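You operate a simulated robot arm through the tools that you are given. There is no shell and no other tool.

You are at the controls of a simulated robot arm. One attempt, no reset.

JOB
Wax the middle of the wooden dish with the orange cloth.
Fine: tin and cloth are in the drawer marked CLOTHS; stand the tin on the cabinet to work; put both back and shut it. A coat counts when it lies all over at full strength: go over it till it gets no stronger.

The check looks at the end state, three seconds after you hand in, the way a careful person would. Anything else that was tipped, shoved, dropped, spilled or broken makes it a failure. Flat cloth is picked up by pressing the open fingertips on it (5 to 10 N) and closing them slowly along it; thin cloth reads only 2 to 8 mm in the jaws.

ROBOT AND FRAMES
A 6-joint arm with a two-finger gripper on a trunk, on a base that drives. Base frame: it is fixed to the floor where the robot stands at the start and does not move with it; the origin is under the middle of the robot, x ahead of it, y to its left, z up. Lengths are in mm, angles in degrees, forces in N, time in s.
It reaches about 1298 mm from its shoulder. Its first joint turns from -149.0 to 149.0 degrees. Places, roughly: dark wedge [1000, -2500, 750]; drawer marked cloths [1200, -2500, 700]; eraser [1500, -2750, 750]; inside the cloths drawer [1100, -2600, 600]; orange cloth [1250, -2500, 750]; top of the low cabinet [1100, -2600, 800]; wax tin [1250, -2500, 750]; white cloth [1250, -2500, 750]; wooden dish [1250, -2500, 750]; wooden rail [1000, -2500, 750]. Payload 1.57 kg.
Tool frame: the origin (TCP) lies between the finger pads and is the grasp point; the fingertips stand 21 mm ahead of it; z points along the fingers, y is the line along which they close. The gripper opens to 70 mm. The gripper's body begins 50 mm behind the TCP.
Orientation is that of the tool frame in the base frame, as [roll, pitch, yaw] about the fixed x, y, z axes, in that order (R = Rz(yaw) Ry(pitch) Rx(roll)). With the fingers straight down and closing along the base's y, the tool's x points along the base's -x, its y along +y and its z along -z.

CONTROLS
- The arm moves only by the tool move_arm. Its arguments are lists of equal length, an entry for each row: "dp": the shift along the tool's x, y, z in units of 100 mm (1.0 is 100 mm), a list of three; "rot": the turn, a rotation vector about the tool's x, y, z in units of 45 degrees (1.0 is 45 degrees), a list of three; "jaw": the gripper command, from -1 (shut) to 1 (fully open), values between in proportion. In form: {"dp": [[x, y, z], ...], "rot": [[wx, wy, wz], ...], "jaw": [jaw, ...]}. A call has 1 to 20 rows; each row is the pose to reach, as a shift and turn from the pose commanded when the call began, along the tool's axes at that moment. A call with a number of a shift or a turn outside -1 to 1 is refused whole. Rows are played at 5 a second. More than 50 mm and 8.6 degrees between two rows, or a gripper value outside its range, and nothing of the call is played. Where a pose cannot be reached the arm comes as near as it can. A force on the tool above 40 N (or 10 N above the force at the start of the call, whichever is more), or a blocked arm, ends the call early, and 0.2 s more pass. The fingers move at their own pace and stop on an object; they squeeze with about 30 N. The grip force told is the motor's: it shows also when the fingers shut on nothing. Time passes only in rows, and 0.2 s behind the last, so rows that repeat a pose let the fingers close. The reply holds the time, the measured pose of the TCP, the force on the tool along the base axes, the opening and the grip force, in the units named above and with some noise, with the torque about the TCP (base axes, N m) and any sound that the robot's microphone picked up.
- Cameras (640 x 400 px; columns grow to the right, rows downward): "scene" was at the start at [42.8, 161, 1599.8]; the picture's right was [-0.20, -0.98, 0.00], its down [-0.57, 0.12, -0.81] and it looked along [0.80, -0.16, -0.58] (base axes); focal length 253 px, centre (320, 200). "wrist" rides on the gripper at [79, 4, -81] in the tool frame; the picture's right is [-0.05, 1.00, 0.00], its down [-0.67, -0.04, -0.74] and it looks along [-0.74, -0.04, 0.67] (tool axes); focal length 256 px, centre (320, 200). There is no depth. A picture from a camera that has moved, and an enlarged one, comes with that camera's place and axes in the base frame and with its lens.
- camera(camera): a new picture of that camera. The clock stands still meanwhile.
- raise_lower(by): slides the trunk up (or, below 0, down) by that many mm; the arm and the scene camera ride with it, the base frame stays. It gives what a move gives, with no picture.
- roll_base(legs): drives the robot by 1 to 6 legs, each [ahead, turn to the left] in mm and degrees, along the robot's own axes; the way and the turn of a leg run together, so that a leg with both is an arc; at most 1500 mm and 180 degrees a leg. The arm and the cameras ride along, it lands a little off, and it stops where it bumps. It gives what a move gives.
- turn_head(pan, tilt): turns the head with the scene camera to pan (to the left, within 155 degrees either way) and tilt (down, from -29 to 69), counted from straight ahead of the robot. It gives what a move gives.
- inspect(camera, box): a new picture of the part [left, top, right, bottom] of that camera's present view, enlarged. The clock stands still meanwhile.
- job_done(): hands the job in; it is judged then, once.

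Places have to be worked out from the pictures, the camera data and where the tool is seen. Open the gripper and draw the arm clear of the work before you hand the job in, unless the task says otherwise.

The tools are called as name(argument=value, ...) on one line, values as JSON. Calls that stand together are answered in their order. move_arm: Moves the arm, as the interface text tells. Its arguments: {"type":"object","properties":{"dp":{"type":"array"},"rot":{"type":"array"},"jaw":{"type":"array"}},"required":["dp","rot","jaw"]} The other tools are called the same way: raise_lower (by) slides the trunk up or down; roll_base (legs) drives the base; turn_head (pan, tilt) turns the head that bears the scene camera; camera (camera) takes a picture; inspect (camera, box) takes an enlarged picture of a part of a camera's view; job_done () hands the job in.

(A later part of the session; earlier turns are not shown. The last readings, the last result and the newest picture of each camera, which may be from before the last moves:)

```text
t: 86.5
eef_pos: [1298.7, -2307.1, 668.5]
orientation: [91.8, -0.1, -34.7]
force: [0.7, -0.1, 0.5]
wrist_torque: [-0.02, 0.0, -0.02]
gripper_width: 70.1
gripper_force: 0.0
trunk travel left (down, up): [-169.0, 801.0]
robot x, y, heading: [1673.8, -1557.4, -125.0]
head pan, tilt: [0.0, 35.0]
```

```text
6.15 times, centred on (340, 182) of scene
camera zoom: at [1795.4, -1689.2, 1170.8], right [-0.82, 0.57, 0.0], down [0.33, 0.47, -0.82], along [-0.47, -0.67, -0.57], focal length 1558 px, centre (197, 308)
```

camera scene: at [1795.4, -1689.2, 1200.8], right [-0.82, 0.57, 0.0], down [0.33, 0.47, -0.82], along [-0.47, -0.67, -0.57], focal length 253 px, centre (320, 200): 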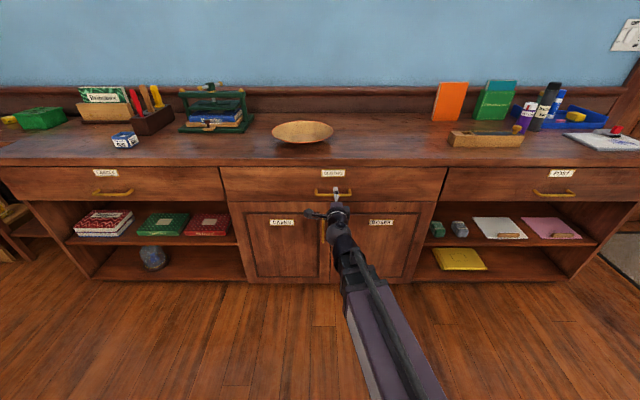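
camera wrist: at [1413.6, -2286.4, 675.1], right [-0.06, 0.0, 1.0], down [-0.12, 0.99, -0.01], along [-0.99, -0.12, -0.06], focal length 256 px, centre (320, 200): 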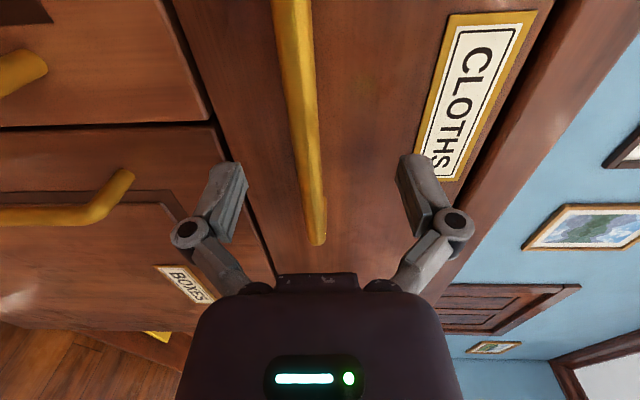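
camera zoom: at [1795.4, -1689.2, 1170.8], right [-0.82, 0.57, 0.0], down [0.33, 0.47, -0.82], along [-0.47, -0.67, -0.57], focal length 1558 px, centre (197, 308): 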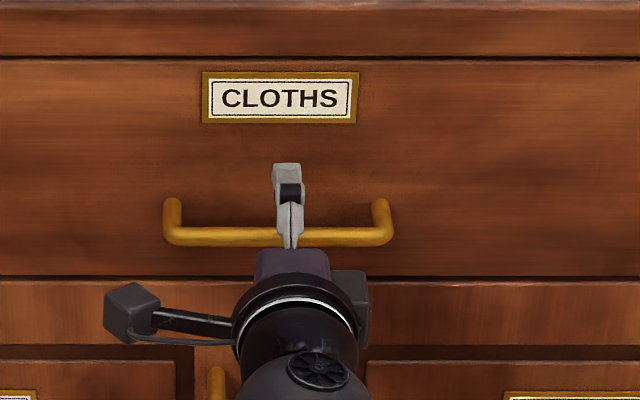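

The bar sits between the fingers, about 15 mm ahead of the TCP and vertically centred. I advance 13 mm and close on it.

move_arm(dp=[[0, -0.03, 0.07], [0, -0.03, 0.13], [0, -0.03, 0.13], [0, -0.03, 0.13], [0, -0.03, 0.13], [0, -0.03, 0.13], [0, -0.03, 0.13]], rot=[[0, 0, 0], [0, 0, 0], [0, 0, 0], [0, 0, 0], [0, 0, 0], [0, 0, 0], [0, 0, 0]], jaw=[1, 1, 0.3, -0.3, -1, -1, -1])

camera(camera="wrist")

```text
t: 87.7
eef_pos: [1293.7, -2318.7, 662.5]
orientation: [92.1, -0.3, -34.8]
force: [8.5, 7.3, -60.0]
wrist_torque: [-0.08, 0.14, 0.42]
gripper_width: 11.2
gripper_force: 30.0
out of reach, approached as far as the arm can: row 1, 2, 3, 4, 5, 6
trunk travel left (down, up): [-169.0, 801.0]
robot x, y, heading: [1676.0, -1555.0, -124.9]
head pan, tilt: [0.0, 35.0]
stopped in row 6: the force on the tool passed its limit at 48 N (the readings are from after the stop); the commanded pose is now the measured one
```

```text
taken
camera wrist: at [1407.4, -2297.9, 670.5], right [-0.07, 0.0, 1.0], down [-0.12, 0.99, -0.01], along [-0.99, -0.12, -0.07], focal length 256 px, centre (320, 200)
```

wrist: 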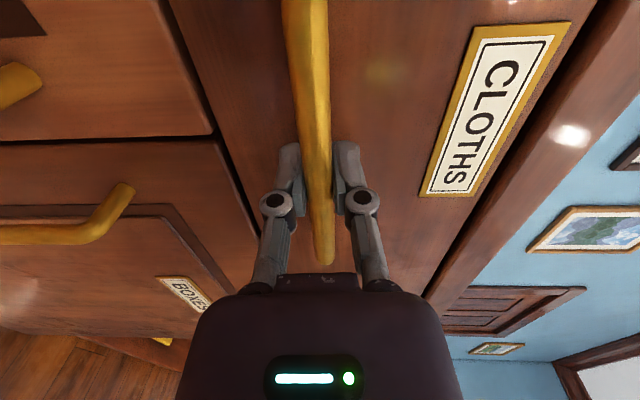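

The bar is gripped (11 mm), but it bears down on the tool, so it sits slightly lower than the jaws. I ease down a few mm to shed the force.

move_arm(dp=[[0, -0.02, 0], [0, -0.03, 0]], rot=[[0, 0, 0], [0, 0, 0]], jaw=[-1, -1])

```text
t: 88.3
eef_pos: [1293.4, -2319.9, 664.2]
orientation: [92.1, -0.1, -34.7]
force: [15.3, 9.7, -59.7]
wrist_torque: [-0.04, 0.03, -0.62]
gripper_width: 13.8
gripper_force: 30.3
trunk travel left (down, up): [-169.0, 801.0]
robot x, y, heading: [1682.0, -1553.1, -125.0]
head pan, tilt: [0.0, 35.0]
```

The arm is at its low limit here, so I use the trunk to go down 4 mm.

raise_lower(by=-4)

```text
t: 88.8
eef_pos: [1293.1, -2318.4, 660.4]
orientation: [92.0, -0.2, -34.5]
force: [10.4, 3.4, -29.9]
wrist_torque: [-0.03, 0.06, -0.17]
gripper_width: 11.1
gripper_force: 32.1
trunk travel left (down, up): [-165.0, 805.0]
robot x, y, heading: [1679.5, -1558.0, -124.7]
head pan, tilt: [0.0, 35.0]
```

That halved the force, so I go down another 4 mm.

raise_lower(by=-4)

```text
t: 89.3
eef_pos: [1295.8, -2316.9, 662.2]
orientation: [91.7, 0.0, -34.7]
force: [6.8, -6.7, 25.0]
wrist_torque: [0.14, 0.04, -0.27]
gripper_width: 10.8
gripper_force: 32.3
trunk travel left (down, up): [-161.0, 809.0]
robot x, y, heading: [1676.1, -1557.9, -124.8]
head pan, tilt: [0.0, 35.0]
```

The vertical force is near zero now. I pull the drawer by driving the base straight back, a short bit first to check the forces.

raise_lower(by=2)

roll_base(legs=[[-60, 0]])

camera(camera="scene")

```text
t: 89.8
eef_pos: [1293.9, -2317.8, 660.9]
orientation: [91.8, -0.1, -34.6]
force: [8.9, -3.1, 10.1]
wrist_torque: [0.04, 0.03, 0.89]
gripper_width: 11.0
gripper_force: 32.1
trunk travel left (down, up): [-163.0, 807.0]
robot x, y, heading: [1680.1, -1555.3, -125.1]
head pan, tilt: [0.0, 35.0]
```

```text
t: 90.9
eef_pos: [1330.1, -2267.0, 661.8]
orientation: [91.8, -0.2, -34.6]
force: [21.4, -16.8, 8.9]
wrist_torque: [0.07, 0.03, -0.47]
gripper_width: 10.8
gripper_force: 32.2
trunk travel left (down, up): [-163.0, 807.0]
robot x, y, heading: [1715.1, -1506.1, -125.1]
head pan, tilt: [0.0, 35.0]
```

```text
taken
camera scene: at [1832.3, -1638.6, 1164.6], right [-0.82, 0.57, 0.0], down [0.33, 0.47, -0.82], along [-0.47, -0.67, -0.57], focal length 253 px, centre (320, 200)
```

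scene: 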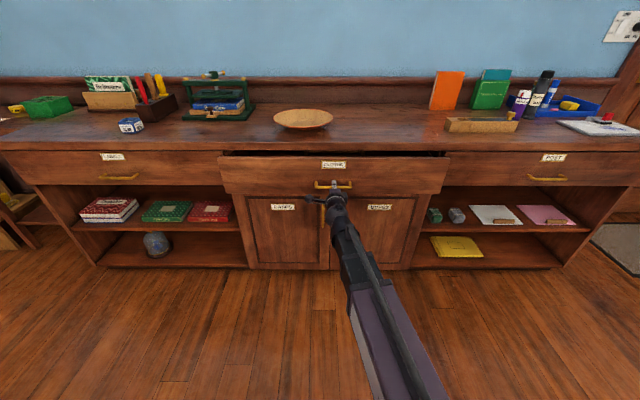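

The drawer has come out about 60 mm. I keep pulling.

roll_base(legs=[[-100, 0]])

```text
t: 92.2
eef_pos: [1387.8, -2182.8, 661.2]
orientation: [91.8, 0.0, -34.6]
force: [8.9, -9.5, 6.3]
wrist_torque: [0.04, 0.01, 0.3]
gripper_width: 10.8
gripper_force: 32.2
trunk travel left (down, up): [-163.0, 807.0]
robot x, y, heading: [1773.6, -1422.4, -124.9]
head pan, tilt: [0.0, 35.0]
```

roll_base(legs=[[-80, 0]])

camera(camera="scene")

```text
t: 93.3
eef_pos: [1433.7, -2118.0, 661.4]
orientation: [91.7, 0.0, -34.4]
force: [3.6, -5.1, 7.4]
wrist_torque: [0.07, 0.01, 0.2]
gripper_width: 10.9
gripper_force: 32.0
trunk travel left (down, up): [-163.0, 807.0]
robot x, y, heading: [1817.4, -1351.3, -124.6]
head pan, tilt: [0.0, 35.0]
```

```text
taken
camera scene: at [1935.5, -1488.5, 1164.8], right [-0.82, 0.57, 0.0], down [0.33, 0.47, -0.82], along [-0.47, -0.67, -0.57], focal length 253 px, centre (320, 200)
```

scene: 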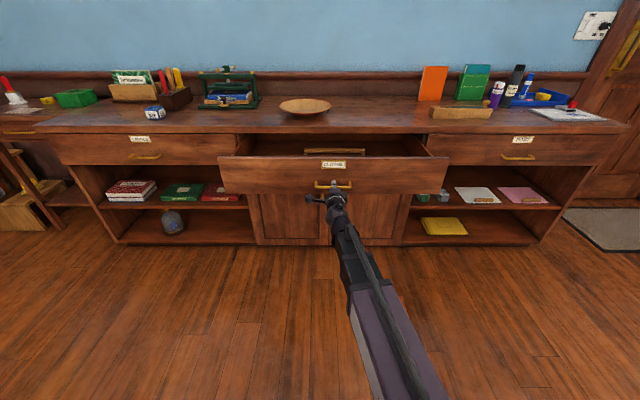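

It is open about 245 mm, and a wooden rail is visible inside. I pull a little further.

roll_base(legs=[[-50, 0]])

inspect(camera="scene", box=[210, 90, 450, 210])

```text
t: 94.3
eef_pos: [1462.7, -2076.8, 662.0]
orientation: [91.8, -0.3, -34.4]
force: [3.9, -5.4, 7.4]
wrist_torque: [0.1, 0.06, -0.25]
gripper_width: 10.9
gripper_force: 32.1
trunk travel left (down, up): [-163.0, 807.0]
robot x, y, heading: [1847.2, -1314.4, -125.2]
head pan, tilt: [0.0, 35.0]
```

```text
2.67 times, centred on (330, 150) of scene
camera zoom: at [1964.0, -1447.5, 1164.8], right [-0.82, 0.57, 0.0], down [0.33, 0.47, -0.82], along [-0.47, -0.67, -0.57], focal length 675 px, centre (293, 333)
```

zoom: 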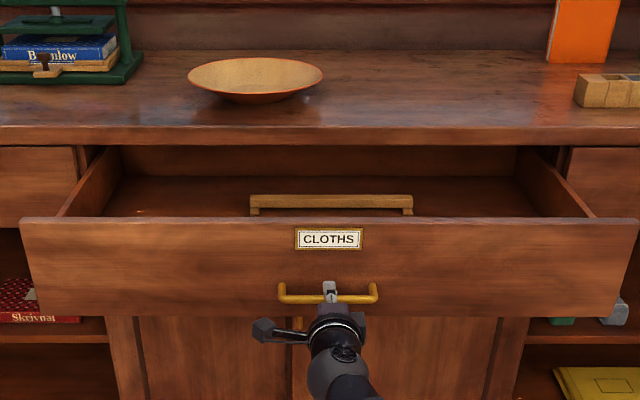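

It is now about 295 mm open. I release the handle, back off, and raise the trunk to look into the drawer.

move_arm(dp=[[0, 0, 0], [0, 0, 0], [0, 0, 0], [0, 0, -0.2], [0, 0, -0.4], [0, 0, -0.6], [0, 0, -0.8]], rot=[[0, 0, 0], [0, 0, 0], [0, 0, 0], [0, 0, 0], [0, 0, 0], [0, 0, 0], [0, 0, 0]], jaw=[0, 1, 1, 1, 1, 1, 1])

raise_lower(by=400)

camera(camera="scene")

inspect(camera="scene", box=[190, 130, 450, 290])

```text
t: 95.9
eef_pos: [1507.9, -2010.7, 661.7]
orientation: [91.8, -0.2, -34.4]
force: [0.5, -1.1, 0.0]
wrist_torque: [0.0, 0.01, 0.0]
gripper_width: 70.1
gripper_force: 0.1
trunk travel left (down, up): [-163.0, 807.0]
robot x, y, heading: [1847.7, -1315.1, -124.9]
head pan, tilt: [0.0, 35.0]
```

```text
t: 99.7
eef_pos: [1507.3, -2012.2, 1061.2]
orientation: [91.8, -0.1, -34.4]
force: [0.1, 0.6, 0.3]
wrist_torque: [-0.02, 0.01, 0.01]
gripper_width: 70.2
gripper_force: 0.1
trunk travel left (down, up): [-563.0, 407.0]
robot x, y, heading: [1850.5, -1313.9, -124.9]
head pan, tilt: [0.0, 35.0]
```

```text
taken
camera scene: at [1963.5, -1447.8, 1564.7], right [-0.82, 0.57, 0.0], down [0.33, 0.47, -0.82], along [-0.47, -0.67, -0.57], focal length 253 px, centre (320, 200)
```

scene: 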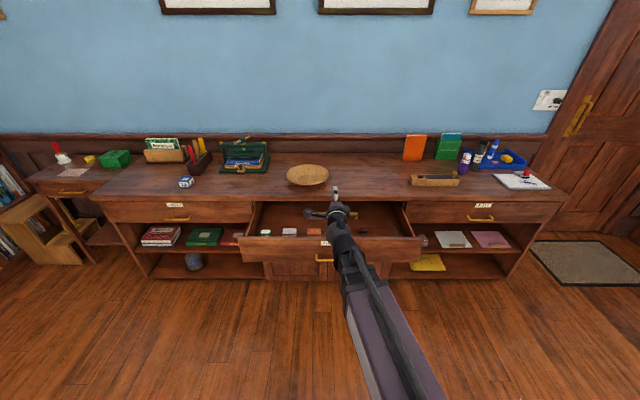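

```text
2.46 times, centred on (320, 210) of scene
camera zoom: at [1963.5, -1447.8, 1564.7], right [-0.82, 0.57, 0.0], down [0.33, 0.47, -0.82], along [-0.47, -0.67, -0.57], focal length 623 px, centre (320, 175)
```

zoom: 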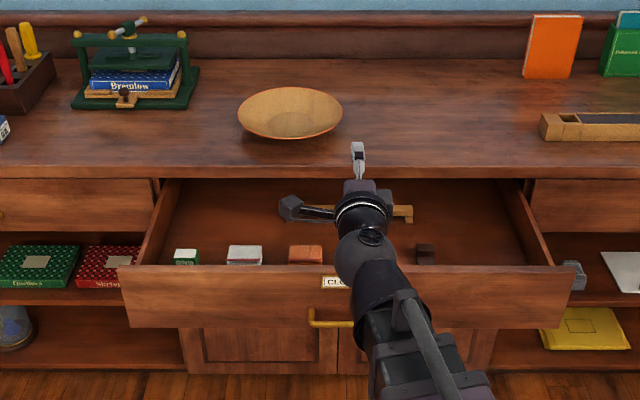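

I can make out a green tin, a white cloth, an orange cloth, a dark wedge, and a rail behind them. I turn the gripper to point down so its camera can look into the drawer.

move_arm(dp=[[0, 0, 0], [0, 0, 0], [0, 0, 0], [0, 0, 0], [0, 0, 0], [0, 0, 0]], rot=[[0.17, 0, 0], [0.34, 0, 0], [0.51, 0, 0], [0.68, 0, 0], [0.85, 0, 0], [0.98, 0, 0]], jaw=[1, 1, 1, 1, 1, 1])

move_arm(dp=[[0, 0, 0], [0, 0, 0], [0, 0, 0], [0, 0, 0], [0, 0, 0], [0, 0, 0]], rot=[[0.17, 0, 0], [0.34, 0, 0], [0.51, 0, 0], [0.68, 0, 0], [0.85, 0, 0], [0.98, 0, 0]], jaw=[1, 1, 1, 1, 1, 1])

move_arm(dp=[[0, 0, 0], [0, 0, 0], [0, 0, 0], [0, 0, 0], [0, 0, 0], [0, 0, 0]], rot=[[0, 0, -0.17], [0, 0, -0.34], [0, 0, -0.51], [0, 0, -0.68], [0, 0, -0.85], [0, 0, -1]], jaw=[1, 1, 1, 1, 1, 1])

move_arm(dp=[[0, 0, 0], [0, 0, 0], [0, 0, 0], [0, 0, 0], [0, 0, 0], [0, 0, 0]], rot=[[0, 0, -0.17], [0, 0, -0.34], [0, 0, -0.51], [0, 0, -0.68], [0, 0, -0.85], [0, 0, -1]], jaw=[1, 1, 1, 1, 1, 1])

camera(camera="wrist")

camera(camera="scene")

```text
t: 101.1
eef_pos: [1508.0, -2014.5, 932.0]
orientation: [136.0, -0.2, -34.4]
force: [0.4, 0.1, 0.6]
wrist_torque: [-0.04, -0.02, 0.01]
gripper_width: 70.0
gripper_force: 0.1
out of reach, approached as far as the arm can: row 1, 2, 3, 4, 5, 6
trunk travel left (down, up): [-563.0, 407.0]
robot x, y, heading: [1846.1, -1316.2, -125.0]
head pan, tilt: [0.0, 35.0]
```

```text
t: 102.5
eef_pos: [1507.4, -2011.9, 881.4]
orientation: [-180.0, -0.2, -34.4]
force: [-0.3, 0.3, -0.8]
wrist_torque: [-0.01, 0.01, -0.02]
gripper_width: 70.2
gripper_force: 0.0
out of reach, approached as far as the arm can: row 1, 2, 3, 4, 5, 6
trunk travel left (down, up): [-563.0, 407.0]
robot x, y, heading: [1850.0, -1315.8, -124.9]
head pan, tilt: [0.0, 35.0]
```

```text
t: 103.9
eef_pos: [1508.1, -2010.6, 880.7]
orientation: [179.9, -0.1, 10.8]
force: [0.5, 0.0, 0.1]
wrist_torque: [0.04, 0.0, 0.05]
gripper_width: 70.1
gripper_force: 0.0
trunk travel left (down, up): [-563.0, 407.0]
robot x, y, heading: [1849.1, -1315.8, -125.0]
head pan, tilt: [0.0, 35.0]
```

```text
t: 105.3
eef_pos: [1507.1, -2011.2, 881.1]
orientation: [179.7, 0.0, 55.8]
force: [1.0, -0.3, 0.1]
wrist_torque: [0.0, 0.0, 0.0]
gripper_width: 69.8
gripper_force: 0.0
trunk travel left (down, up): [-563.0, 407.0]
robot x, y, heading: [1847.6, -1315.7, -125.2]
head pan, tilt: [0.0, 35.0]
```

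```text
taken
camera wrist: at [1558.3, -1948.0, 963.3], right [0.8, -0.61, 0.0], down [-0.41, -0.53, 0.74], along [-0.45, -0.59, -0.67], focal length 256 px, centre (320, 200)
```

wrist: 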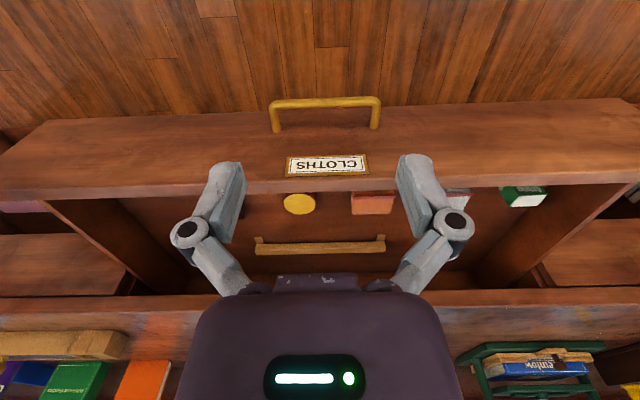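

```text
taken
camera scene: at [1963.5, -1447.8, 1564.8], right [-0.82, 0.57, 0.0], down [0.33, 0.47, -0.82], along [-0.47, -0.67, -0.57], focal length 253 px, centre (320, 200)
```

scene: 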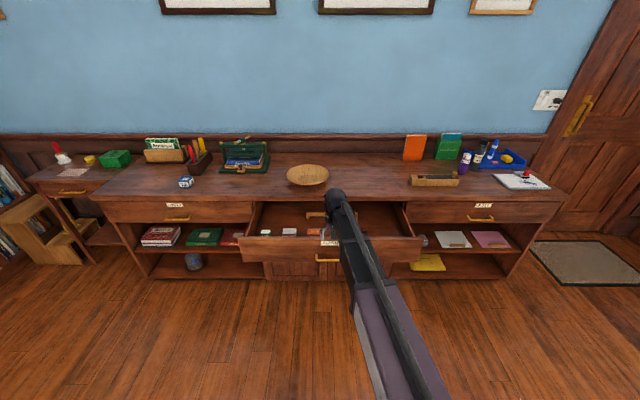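

The round yellow item is the wax tin, lying between the dark wedge and the orange cloth. I raise the trunk for clearance and drive forward 270 mm so both drawer and dish come within reach.

raise_lower(by=120)

roll_base(legs=[[270, 0]])

camera(camera="wrist")

camera(camera="scene")

```text
t: 106.8
eef_pos: [1507.3, -2011.7, 1000.6]
orientation: [179.8, -0.1, 55.7]
force: [-0.3, 0.2, 0.1]
wrist_torque: [-0.01, -0.01, 0.0]
gripper_width: 70.1
gripper_force: 0.1
trunk travel left (down, up): [-683.0, 287.0]
robot x, y, heading: [1849.6, -1318.1, -125.0]
head pan, tilt: [0.0, 35.0]
```

```text
t: 109.0
eef_pos: [1352.1, -2235.9, 1001.6]
orientation: [179.8, 0.1, 55.7]
force: [-0.1, 0.7, 0.0]
wrist_torque: [0.03, -0.03, -0.02]
gripper_width: 70.1
gripper_force: 0.0
trunk travel left (down, up): [-683.0, 287.0]
robot x, y, heading: [1693.7, -1538.0, -124.6]
head pan, tilt: [0.0, 35.0]
```

```text
taken
camera wrist: at [1402.9, -2173.3, 1082.9], right [0.79, -0.61, 0.0], down [-0.41, -0.53, 0.74], along [-0.45, -0.59, -0.67], focal length 256 px, centre (320, 200)
```

wrist: 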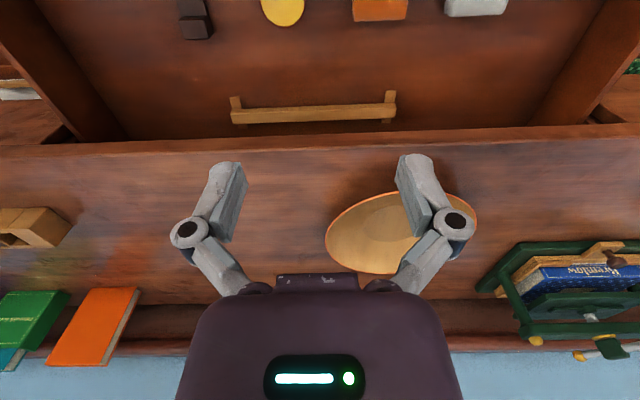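

```text
taken
camera scene: at [1807.1, -1672.5, 1684.7], right [-0.82, 0.57, 0.0], down [0.33, 0.47, -0.82], along [-0.47, -0.67, -0.57], focal length 253 px, centre (320, 200)
```

scene: 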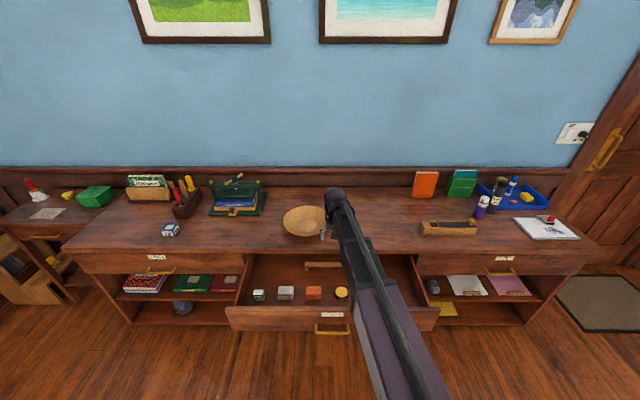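

From here I can see into the drawer, so I enlarge it.

inspect(camera="scene", box=[225, 250, 425, 335])

inspect(camera="scene", box=[265, 195, 365, 260])

```text
3.20 times, centred on (325, 292) of scene
camera zoom: at [1807.1, -1672.5, 1684.7], right [-0.82, 0.57, 0.0], down [0.33, 0.47, -0.82], along [-0.47, -0.67, -0.57], focal length 810 px, centre (304, -96)
```

zoom: 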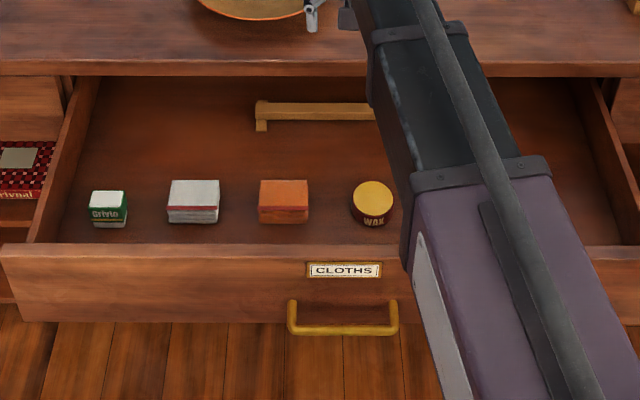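

```text
6.15 times, centred on (315, 228) of scene
camera zoom: at [1807.1, -1672.5, 1684.7], right [-0.82, 0.57, 0.0], down [0.33, 0.47, -0.82], along [-0.47, -0.67, -0.57], focal length 1558 px, centre (351, 31)
```

zoom: 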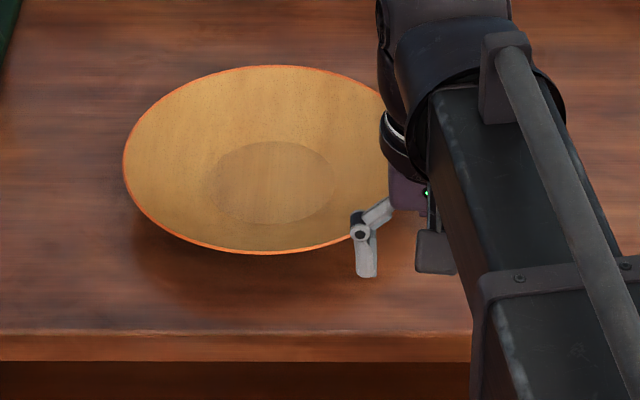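

The drawer's front row, left to right, is green tin, white cloth, orange cloth, WAX tin, then the wedge. I back the wrist 100 mm so its camera looks straight at them and the positions can be refined.

move_arm(dp=[[0.3, 0, 0], [0.6, 0, 0], [0.9, 0, 0], [1.0, 0, 0]], rot=[[0, 0, 0], [0, 0, 0], [0, 0, 0], [0, 0, 0]], jaw=[1, 1, 1, 1])

camera(camera="wrist")

inspect(camera="wrist", box=[160, 20, 560, 170])

```text
t: 110.0
eef_pos: [1409.3, -2152.5, 1002.9]
orientation: [179.9, 0.0, 55.7]
force: [-0.5, -0.9, -0.1]
wrist_torque: [0.03, 0.02, 0.01]
gripper_width: 70.1
gripper_force: 0.0
trunk travel left (down, up): [-683.0, 287.0]
robot x, y, heading: [1691.0, -1542.2, -124.6]
head pan, tilt: [0.0, 35.0]
```

```text
taken
camera wrist: at [1459.6, -2089.9, 1083.3], right [0.79, -0.61, 0.0], down [-0.41, -0.53, 0.75], along [-0.45, -0.59, -0.67], focal length 256 px, centre (320, 200)
```

wrist: 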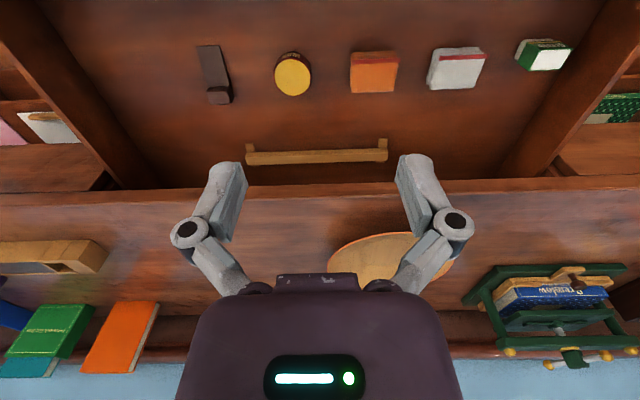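

```text
1.60 times, centred on (360, 95) of wrist
camera zoom: at [1459.6, -2089.9, 1083.3], right [0.79, -0.61, 0.0], down [-0.41, -0.53, 0.75], along [-0.45, -0.59, -0.67], focal length 410 px, centre (256, 368)
```

zoom: 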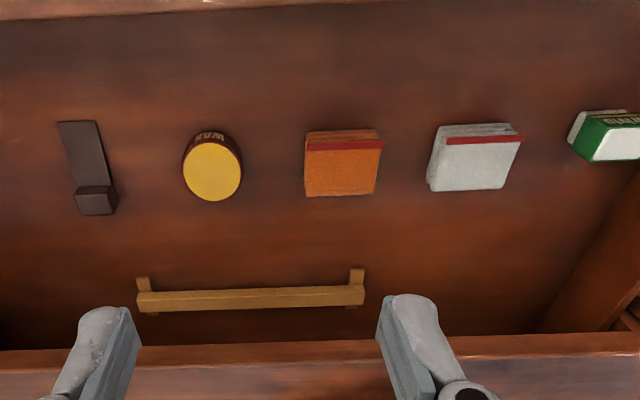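

The tin's centre is about 92 mm forward and 50 mm right of the TCP, near [1314, -2202] with its top at about z=660. It is about 60 mm across, so the 70 mm jaws fit if I centre well. I move above it.

move_arm(dp=[[-0.3, -0.17, 0], [-0.6, -0.34, 0], [-0.92, -0.5, 0], [-0.92, -0.5, 0]], rot=[[0, 0, 0], [0, 0, 0.016], [0, 0, 0.016], [0, 0, 0.016]], jaw=[1, 1, 1, 1])

raise_lower(by=-180)

camera(camera="wrist")

camera(camera="scene")

```text
t: 111.0
eef_pos: [1315.1, -2200.7, 1000.9]
orientation: [179.8, 0.0, 55.0]
force: [0.2, -0.1, 0.1]
wrist_torque: [-0.01, 0.0, 0.0]
gripper_width: 70.0
gripper_force: 0.1
trunk travel left (down, up): [-683.0, 287.0]
robot x, y, heading: [1688.0, -1539.6, -125.0]
head pan, tilt: [0.0, 35.0]
```

```text
t: 113.0
eef_pos: [1315.0, -2200.4, 821.1]
orientation: [179.8, 0.0, 55.0]
force: [-0.3, -0.5, -0.2]
wrist_torque: [-0.01, 0.02, 0.02]
gripper_width: 70.0
gripper_force: 0.1
trunk travel left (down, up): [-503.0, 467.0]
robot x, y, heading: [1691.7, -1536.9, -124.9]
head pan, tilt: [0.0, 35.0]
```

```text
taken
camera wrist: at [1366.2, -2138.7, 903.3], right [0.79, -0.62, 0.0], down [-0.41, -0.52, 0.74], along [-0.46, -0.59, -0.67], focal length 256 px, centre (320, 200)
```

wrist: 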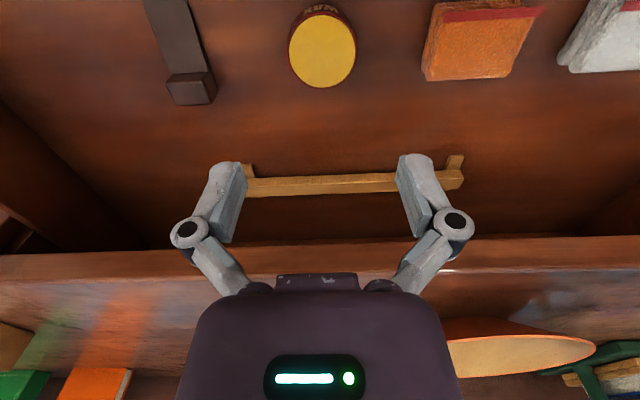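

```text
taken
camera scene: at [1807.5, -1671.9, 1504.8], right [-0.82, 0.57, 0.0], down [0.33, 0.47, -0.82], along [-0.47, -0.67, -0.57], focal length 253 px, centre (320, 200)
```

scene: 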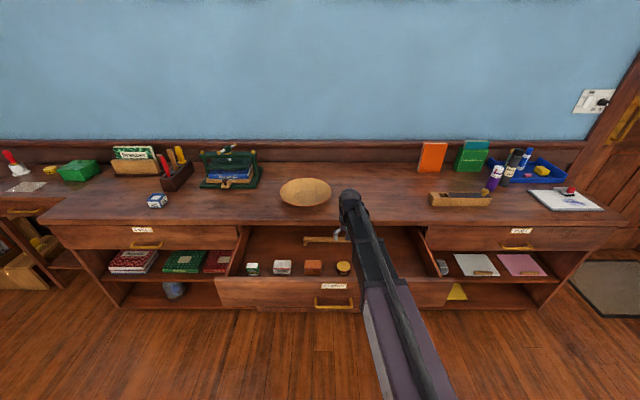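

The TCP is within about 3 mm of the tin's axis. I lower further and re-check centring before the jaws straddle it.

raise_lower(by=-100)

camera(camera="wrist")

inspect(camera="scene", box=[210, 170, 450, 320])

```text
t: 114.4
eef_pos: [1315.0, -2202.0, 721.7]
orientation: [179.8, 0.0, 55.0]
force: [-0.2, 0.5, 0.9]
wrist_torque: [-0.01, 0.01, 0.01]
gripper_width: 70.1
gripper_force: 0.1
trunk travel left (down, up): [-403.0, 567.0]
robot x, y, heading: [1692.6, -1539.6, -124.8]
head pan, tilt: [0.0, 35.0]
```

```text
taken
camera wrist: at [1366.2, -2138.7, 803.3], right [0.79, -0.62, 0.0], down [-0.41, -0.52, 0.74], along [-0.46, -0.59, -0.67], focal length 256 px, centre (320, 200)
```

wrist: 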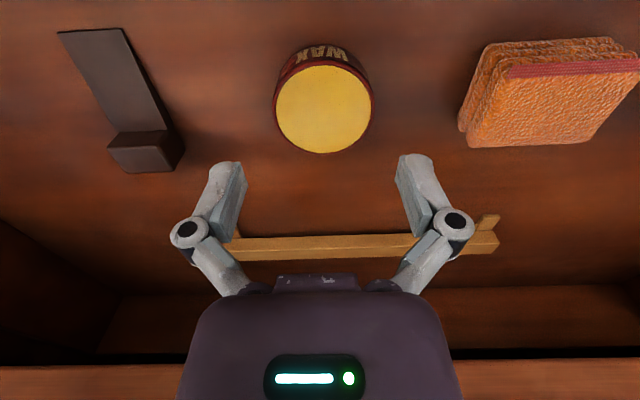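

```text
2.67 times, centred on (330, 245) of scene
camera zoom: at [1807.5, -1671.9, 1404.8], right [-0.82, 0.57, 0.0], down [0.33, 0.47, -0.82], along [-0.47, -0.67, -0.57], focal length 675 px, centre (293, 80)
```

zoom: 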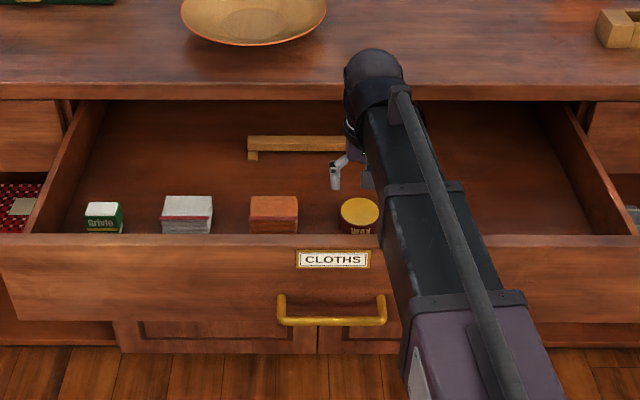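

Combining the two views, the tin top is at z≈662, 58 mm across, and offset 3 mm back and 2.5 mm left. I correct that, then lower 55 mm so the tips straddle it by 16 mm.

move_arm(dp=[[0.03, 0.025, 0], [0.03, 0.025, 0]], rot=[[0, 0, 0], [0, 0, 0]], jaw=[1, 1])

raise_lower(by=-35)

camera(camera="wrist")

```text
t: 115.0
eef_pos: [1316.9, -2200.3, 720.7]
orientation: [179.8, 0.0, 55.0]
force: [0.4, 0.0, -0.1]
wrist_torque: [-0.01, -0.02, 0.01]
gripper_width: 69.8
gripper_force: 0.1
trunk travel left (down, up): [-403.0, 567.0]
robot x, y, heading: [1691.3, -1542.2, -124.9]
head pan, tilt: [0.0, 35.0]
```

```text
t: 115.8
eef_pos: [1318.5, -2200.4, 686.5]
orientation: [179.8, 0.0, 54.9]
force: [0.0, 0.3, 1.7]
wrist_torque: [0.0, -0.06, 0.03]
gripper_width: 70.1
gripper_force: 0.0
trunk travel left (down, up): [-368.0, 602.0]
robot x, y, heading: [1693.7, -1538.2, -124.8]
head pan, tilt: [0.0, 35.0]
```

```text
taken
camera wrist: at [1369.9, -2137.3, 768.3], right [0.79, -0.62, 0.0], down [-0.41, -0.52, 0.74], along [-0.46, -0.59, -0.67], focal length 256 px, centre (320, 200)
```

wrist: 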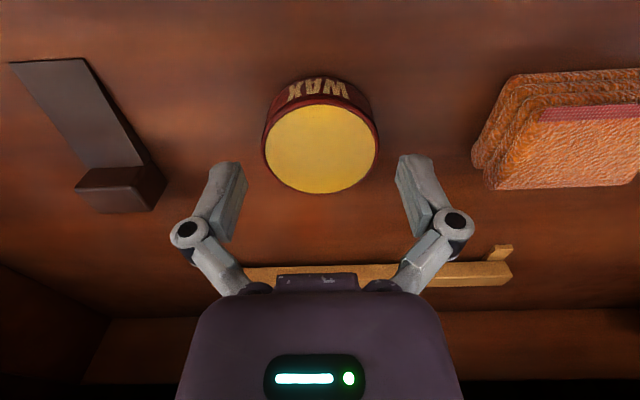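

It is well centred. I lower the last 18 mm, watching for contact.

raise_lower(by=-18)

camera(camera="wrist")

```text
t: 116.4
eef_pos: [1318.7, -2200.0, 668.0]
orientation: [179.8, 0.1, 55.0]
force: [0.8, -0.9, 0.4]
wrist_torque: [0.0, -0.01, 0.01]
gripper_width: 70.1
gripper_force: 0.0
trunk travel left (down, up): [-350.0, 620.0]
robot x, y, heading: [1688.9, -1542.6, -124.9]
head pan, tilt: [0.0, 35.0]
```

```text
taken
camera wrist: at [1369.9, -2137.3, 750.2], right [0.79, -0.62, 0.0], down [-0.41, -0.52, 0.74], along [-0.46, -0.59, -0.67], focal length 256 px, centre (320, 200)
```

wrist: 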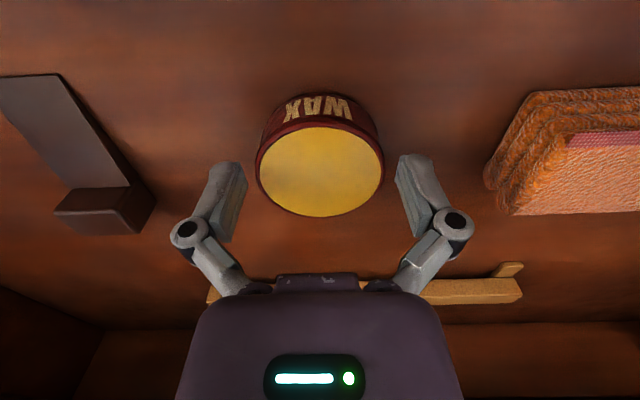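

The tips are near the drawer floor and straddle the tin, so I close on it.

move_arm(dp=[[0, 0, 0], [0, 0, 0], [0, 0, 0], [0, 0, 0]], rot=[[0, 0, 0], [0, 0, 0], [0, 0, 0], [0, 0, 0]], jaw=[0.7, 0.5, 0.5, 0.5])

camera(camera="wrist")

```text
t: 117.4
eef_pos: [1318.5, -2199.4, 667.7]
orientation: [179.8, 0.1, 55.0]
force: [-0.7, -0.6, 5.8]
wrist_torque: [-0.01, -0.01, -0.01]
gripper_width: 61.3
gripper_force: 30.0
trunk travel left (down, up): [-350.0, 620.0]
robot x, y, heading: [1692.5, -1540.7, -124.8]
head pan, tilt: [0.0, 35.0]
```

```text
taken
camera wrist: at [1369.9, -2137.3, 750.5], right [0.79, -0.62, 0.0], down [-0.41, -0.52, 0.75], along [-0.46, -0.59, -0.67], focal length 256 px, centre (320, 200)
```

wrist: 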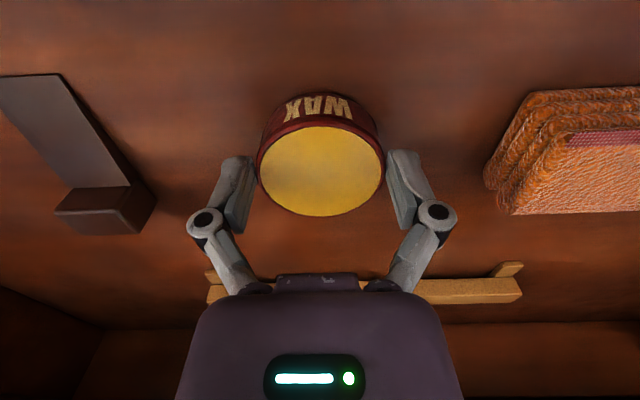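

The tin is held (61 mm). I lift it with the trunk, clear of the drawer and the dish rim.

raise_lower(by=20)

raise_lower(by=240)

camera(camera="wrist")

camera(camera="scene")

```text
t: 118.1
eef_pos: [1318.2, -2200.0, 689.4]
orientation: [179.8, 0.0, 55.0]
force: [1.1, -0.2, 0.6]
wrist_torque: [0.0, -0.02, -0.01]
gripper_width: 56.0
gripper_force: 2.6
trunk travel left (down, up): [-370.0, 600.0]
robot x, y, heading: [1692.0, -1541.1, -124.6]
head pan, tilt: [0.0, 35.0]
```

```text
t: 120.6
eef_pos: [1318.5, -2200.1, 927.7]
orientation: [179.8, 0.1, 54.9]
force: [-0.2, -1.4, 0.8]
wrist_torque: [0.01, 0.0, -0.02]
gripper_width: 52.5
gripper_force: 0.1
trunk travel left (down, up): [-610.0, 360.0]
robot x, y, heading: [1691.7, -1540.2, -124.8]
head pan, tilt: [0.0, 35.0]
```

```text
taken
camera wrist: at [1369.9, -2137.4, 1010.2], right [0.79, -0.62, 0.0], down [-0.41, -0.52, 0.74], along [-0.46, -0.59, -0.67], focal length 256 px, centre (320, 200)
```

wrist: 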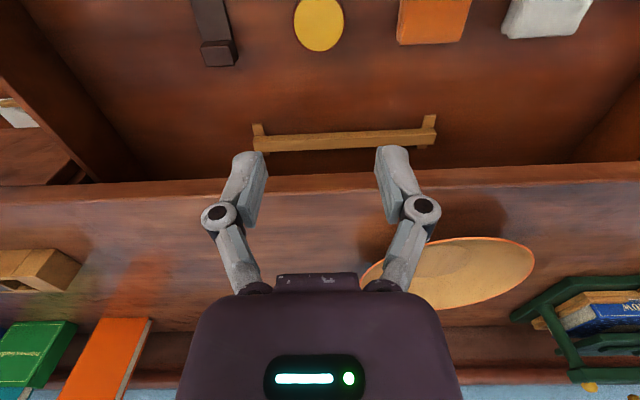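

```text
taken
camera scene: at [1807.5, -1672.0, 1611.7], right [-0.82, 0.57, 0.0], down [0.33, 0.47, -0.82], along [-0.47, -0.67, -0.57], focal length 253 px, centre (320, 200)
```

scene: 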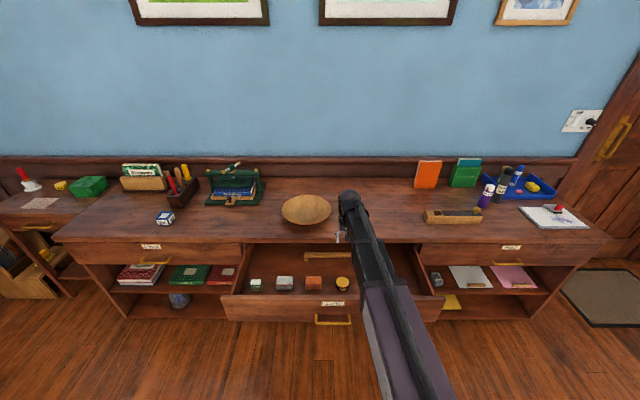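

The jaws slipped off the tin: my closing command was too weak and the grip too high. The tin hasn't moved. I reopen, go a bit lower, and close fully.

move_arm(dp=[[0, 0, 0], [0, 0, 0]], rot=[[0, 0, 0], [0, 0, 0]], jaw=[1, 1])

raise_lower(by=-240)

camera(camera="wrist")

```text
t: 121.2
eef_pos: [1319.1, -2200.0, 929.5]
orientation: [179.8, 0.0, 55.1]
force: [0.3, 1.1, -0.3]
wrist_torque: [0.01, 0.03, 0.01]
gripper_width: 70.1
gripper_force: 0.0
trunk travel left (down, up): [-610.0, 360.0]
robot x, y, heading: [1690.8, -1541.6, -124.7]
head pan, tilt: [0.0, 35.0]
```

```text
t: 123.7
eef_pos: [1319.1, -2199.6, 688.8]
orientation: [179.8, 0.0, 55.1]
force: [1.1, 0.1, 0.4]
wrist_torque: [-0.04, 0.01, -0.01]
gripper_width: 69.8
gripper_force: 0.0
trunk travel left (down, up): [-370.0, 600.0]
robot x, y, heading: [1691.9, -1541.0, -124.9]
head pan, tilt: [0.0, 35.0]
```

```text
taken
camera wrist: at [1369.9, -2137.4, 770.3], right [0.79, -0.62, 0.0], down [-0.41, -0.52, 0.74], along [-0.46, -0.59, -0.67], focal length 256 px, centre (320, 200)
```

wrist: 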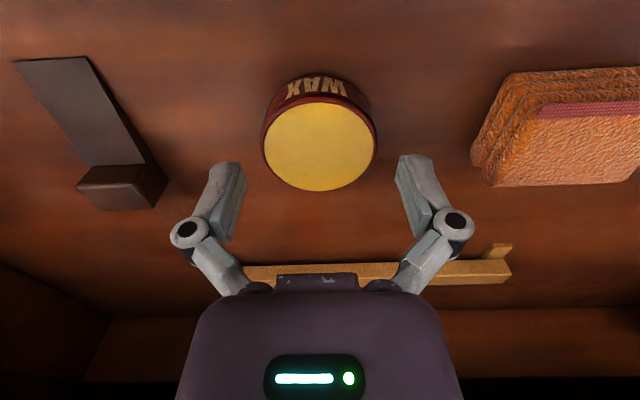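

The tin is unmoved. Its true width of 61 mm suggests its top is nearer z≈656, so I go down to TCP≈660 and check the force.

raise_lower(by=-28)

raise_lower(by=-4)

```text
t: 124.4
eef_pos: [1318.9, -2200.3, 660.7]
orientation: [179.8, 0.0, 55.0]
force: [-0.6, 0.0, -1.4]
wrist_torque: [0.04, 0.01, 0.0]
gripper_width: 70.0
gripper_force: 0.1
trunk travel left (down, up): [-342.0, 628.0]
robot x, y, heading: [1691.5, -1536.8, -124.7]
head pan, tilt: [0.0, 35.0]
```

```text
t: 124.9
eef_pos: [1319.2, -2200.2, 657.2]
orientation: [179.8, 0.0, 55.0]
force: [0.4, -0.4, -0.5]
wrist_torque: [0.01, -0.01, -0.02]
gripper_width: 70.1
gripper_force: 0.1
trunk travel left (down, up): [-338.0, 632.0]
robot x, y, heading: [1689.3, -1538.9, -124.7]
head pan, tilt: [0.0, 35.0]
```

No floor contact yet, so I ease down further in small steps.

raise_lower(by=-4)

camera(camera="wrist")

```text
t: 125.5
eef_pos: [1318.7, -2200.0, 651.8]
orientation: [179.8, -0.1, 55.0]
force: [0.5, 0.0, 0.5]
wrist_torque: [0.0, 0.01, 0.0]
gripper_width: 69.9
gripper_force: 0.0
trunk travel left (down, up): [-334.0, 636.0]
robot x, y, heading: [1688.9, -1541.2, -124.8]
head pan, tilt: [0.0, 35.0]
```

```text
taken
camera wrist: at [1369.9, -2137.4, 734.2], right [0.79, -0.62, 0.0], down [-0.41, -0.52, 0.74], along [-0.46, -0.59, -0.67], focal length 256 px, centre (320, 200)
```

wrist: 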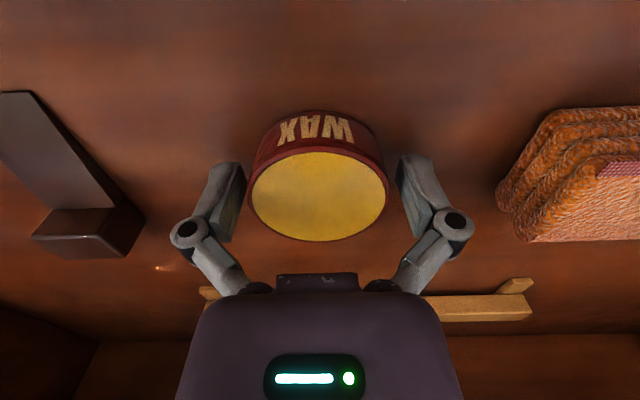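

The tips straddle most of the tin's height now, so I close fully.

move_arm(dp=[[0, 0, 0], [0, 0, 0], [0, 0, 0], [0, 0, 0]], rot=[[0, 0, 0], [0, 0, 0], [0, 0, 0], [0, 0, 0]], jaw=[0.7, 0, -1, -1])

raise_lower(by=40)

camera(camera="wrist")

```text
t: 126.5
eef_pos: [1317.8, -2200.2, 653.2]
orientation: [179.8, 0.0, 55.0]
force: [-3.0, -0.4, 7.1]
wrist_torque: [0.04, 0.05, 0.01]
gripper_width: 61.3
gripper_force: 30.4
trunk travel left (down, up): [-334.0, 636.0]
robot x, y, heading: [1690.1, -1539.7, -124.7]
head pan, tilt: [0.0, 35.0]
```

```text
t: 127.3
eef_pos: [1318.5, -2200.2, 691.8]
orientation: [179.7, 0.0, 55.0]
force: [-0.4, -0.3, -1.4]
wrist_torque: [0.02, 0.0, -0.01]
gripper_width: 61.3
gripper_force: 29.8
trunk travel left (down, up): [-374.0, 596.0]
robot x, y, heading: [1693.8, -1538.9, -124.7]
head pan, tilt: [0.0, 35.0]
```

```text
taken
camera wrist: at [1369.8, -2137.5, 774.1], right [0.79, -0.62, 0.0], down [-0.41, -0.52, 0.74], along [-0.46, -0.59, -0.67], focal length 256 px, centre (320, 200)
```

wrist: 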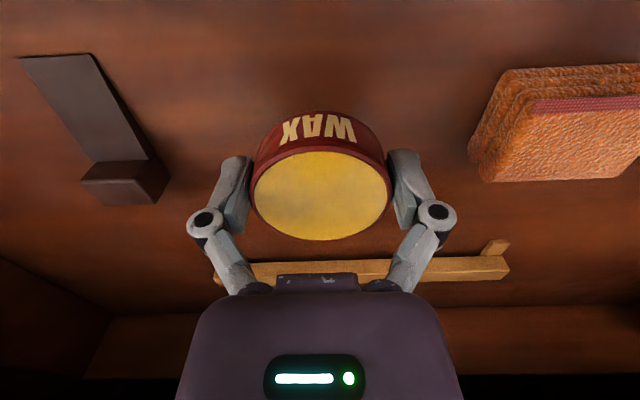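

The tin lifted cleanly. I raise it above the countertop, shift right, then go forward to a clear spot to the right of the dish.

raise_lower(by=230)

move_arm(dp=[[0, -0.3, 0], [0, -0.6, 0], [0, -0.75, 0], [-0.3, -0.75, 0], [-0.6, -0.75, 0], [-0.9, -0.75, 0], [-0.9, -0.75, 0]], rot=[[0, 0, 0], [0, 0, 0], [0, 0, 0], [0, 0, 0], [0, 0, 0], [0, 0, 0], [0, 0, 0]], jaw=[-1, -1, -1, -1, -1, -1, -1])

move_arm(dp=[[-0.3, 0, 0], [-0.6, 0, 0], [-0.9, 0, 0], [-0.9, 0, 0]], rot=[[0, 0, 0], [0, 0, 0], [0, 0, 0], [0, 0, 0]], jaw=[-1, -1, -1, -1])

camera(camera="wrist")

camera(camera="scene")

```text
t: 129.7
eef_pos: [1318.1, -2199.3, 922.6]
orientation: [179.9, -0.1, 55.0]
force: [0.0, 0.1, -1.6]
wrist_torque: [0.03, 0.01, 0.01]
gripper_width: 61.2
gripper_force: 30.2
trunk travel left (down, up): [-604.0, 366.0]
robot x, y, heading: [1692.4, -1541.5, -124.9]
head pan, tilt: [0.0, 35.0]
```

```text
t: 131.3
eef_pos: [1205.0, -2231.2, 922.0]
orientation: [179.8, 0.0, 55.1]
force: [0.6, -0.5, -1.7]
wrist_torque: [-0.01, -0.04, -0.01]
gripper_width: 61.2
gripper_force: 29.7
trunk travel left (down, up): [-604.0, 366.0]
robot x, y, heading: [1691.7, -1537.2, -124.8]
head pan, tilt: [0.0, 35.0]
```

```text
t: 132.3
eef_pos: [1152.9, -2303.5, 922.4]
orientation: [179.8, 0.0, 55.0]
force: [0.2, 0.2, -2.4]
wrist_torque: [0.01, -0.02, -0.02]
gripper_width: 61.1
gripper_force: 29.8
trunk travel left (down, up): [-604.0, 366.0]
robot x, y, heading: [1691.3, -1537.2, -124.8]
head pan, tilt: [0.0, 35.0]
```

```text
taken
camera wrist: at [1204.2, -2241.2, 1004.1], right [0.79, -0.62, 0.0], down [-0.41, -0.52, 0.74], along [-0.46, -0.59, -0.67], focal length 256 px, centre (320, 200)
```

wrist: 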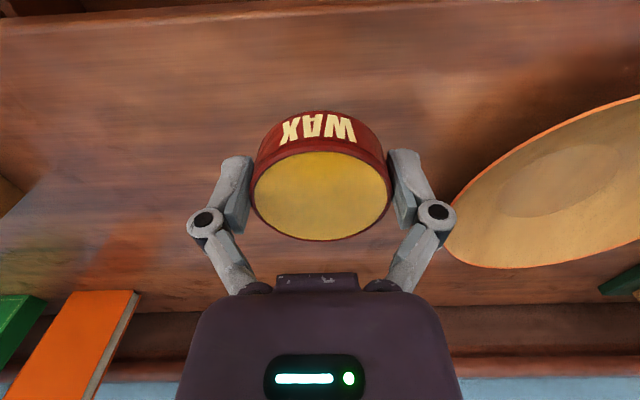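

```text
taken
camera scene: at [1807.4, -1672.1, 1605.8], right [-0.82, 0.57, 0.0], down [0.33, 0.47, -0.82], along [-0.47, -0.67, -0.57], focal length 253 px, centre (320, 200)
```

scene: 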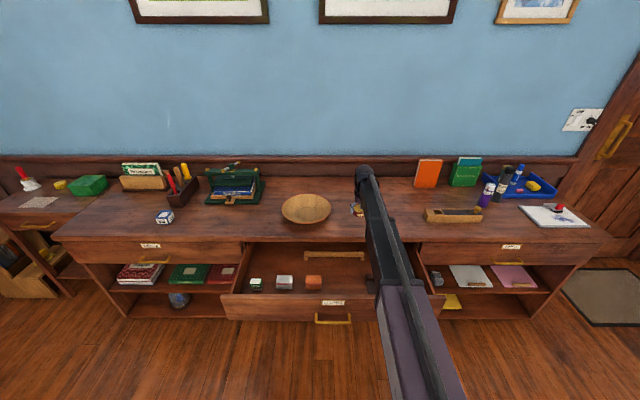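

The tin is over the counter but only about 36 mm in from the edge. I go 50 mm further in, then lower toward the top (about z≈810).

move_arm(dp=[[-0.25, 0, 0], [-0.5, 0, 0], [-0.5, 0, 0]], rot=[[0, 0, 0], [0, 0, 0], [0, 0, 0]], jaw=[-1, -1, -1])

raise_lower(by=-60)

inspect(camera="scene", box=[270, 160, 430, 260])

camera(camera="wrist")

```text
t: 133.1
eef_pos: [1124.6, -2345.4, 921.6]
orientation: [179.7, 0.0, 54.9]
force: [0.0, 0.3, -2.2]
wrist_torque: [0.04, 0.02, -0.01]
gripper_width: 60.8
gripper_force: 30.1
trunk travel left (down, up): [-604.0, 366.0]
robot x, y, heading: [1693.6, -1536.1, -124.8]
head pan, tilt: [0.0, 35.0]
```

```text
t: 134.1
eef_pos: [1124.6, -2344.3, 862.5]
orientation: [179.9, -0.1, 55.1]
force: [-0.8, 0.8, -0.9]
wrist_torque: [0.0, -0.01, 0.02]
gripper_width: 60.8
gripper_force: 29.8
trunk travel left (down, up): [-544.0, 426.0]
robot x, y, heading: [1695.2, -1539.4, -124.6]
head pan, tilt: [0.0, 35.0]
```

```text
4.00 times, centred on (350, 210) of scene
camera zoom: at [1807.3, -1672.1, 1545.8], right [-0.82, 0.57, 0.0], down [0.33, 0.47, -0.82], along [-0.47, -0.67, -0.57], focal length 1012 px, centre (200, 160)
```

zoom: 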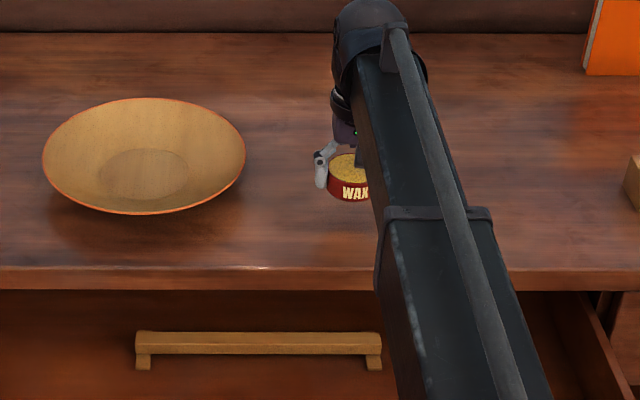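

```text
taken
camera wrist: at [1176.2, -2282.2, 944.2], right [0.79, -0.62, 0.0], down [-0.41, -0.52, 0.74], along [-0.46, -0.59, -0.67], focal length 256 px, centre (320, 200)
```

wrist: 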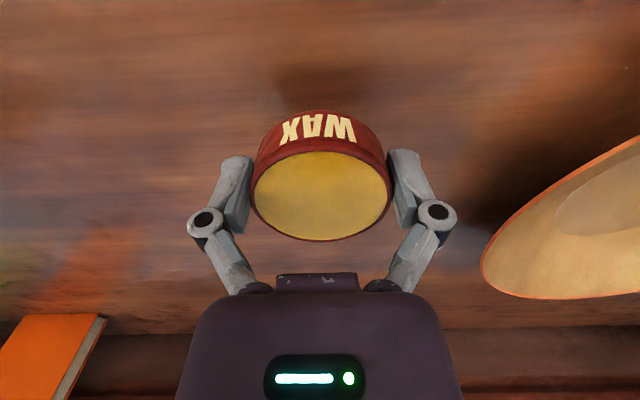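

The shadow under the tin shows it still hovering, so I lower in small steps and watch for contact.

raise_lower(by=-12)

raise_lower(by=-5)

raise_lower(by=-4)

```text
t: 134.7
eef_pos: [1125.3, -2343.6, 850.6]
orientation: [179.9, 0.0, 55.0]
force: [0.3, -0.8, -2.4]
wrist_torque: [0.04, 0.01, 0.0]
gripper_width: 61.1
gripper_force: 30.4
trunk travel left (down, up): [-532.0, 438.0]
robot x, y, heading: [1687.4, -1541.5, -124.9]
head pan, tilt: [0.0, 35.0]
```

```text
t: 135.3
eef_pos: [1124.4, -2345.3, 845.0]
orientation: [179.9, 0.0, 55.0]
force: [0.1, 0.2, -2.5]
wrist_torque: [-0.02, 0.01, -0.03]
gripper_width: 61.1
gripper_force: 29.9
trunk travel left (down, up): [-527.0, 443.0]
robot x, y, heading: [1691.1, -1538.9, -124.8]
head pan, tilt: [0.0, 35.0]
```

```text
t: 135.8
eef_pos: [1124.8, -2344.1, 840.6]
orientation: [179.8, 0.0, 55.0]
force: [0.0, -0.2, -2.0]
wrist_torque: [-0.01, -0.03, 0.02]
gripper_width: 61.0
gripper_force: 30.0
trunk travel left (down, up): [-523.0, 447.0]
robot x, y, heading: [1693.9, -1538.1, -124.8]
head pan, tilt: [0.0, 35.0]
```

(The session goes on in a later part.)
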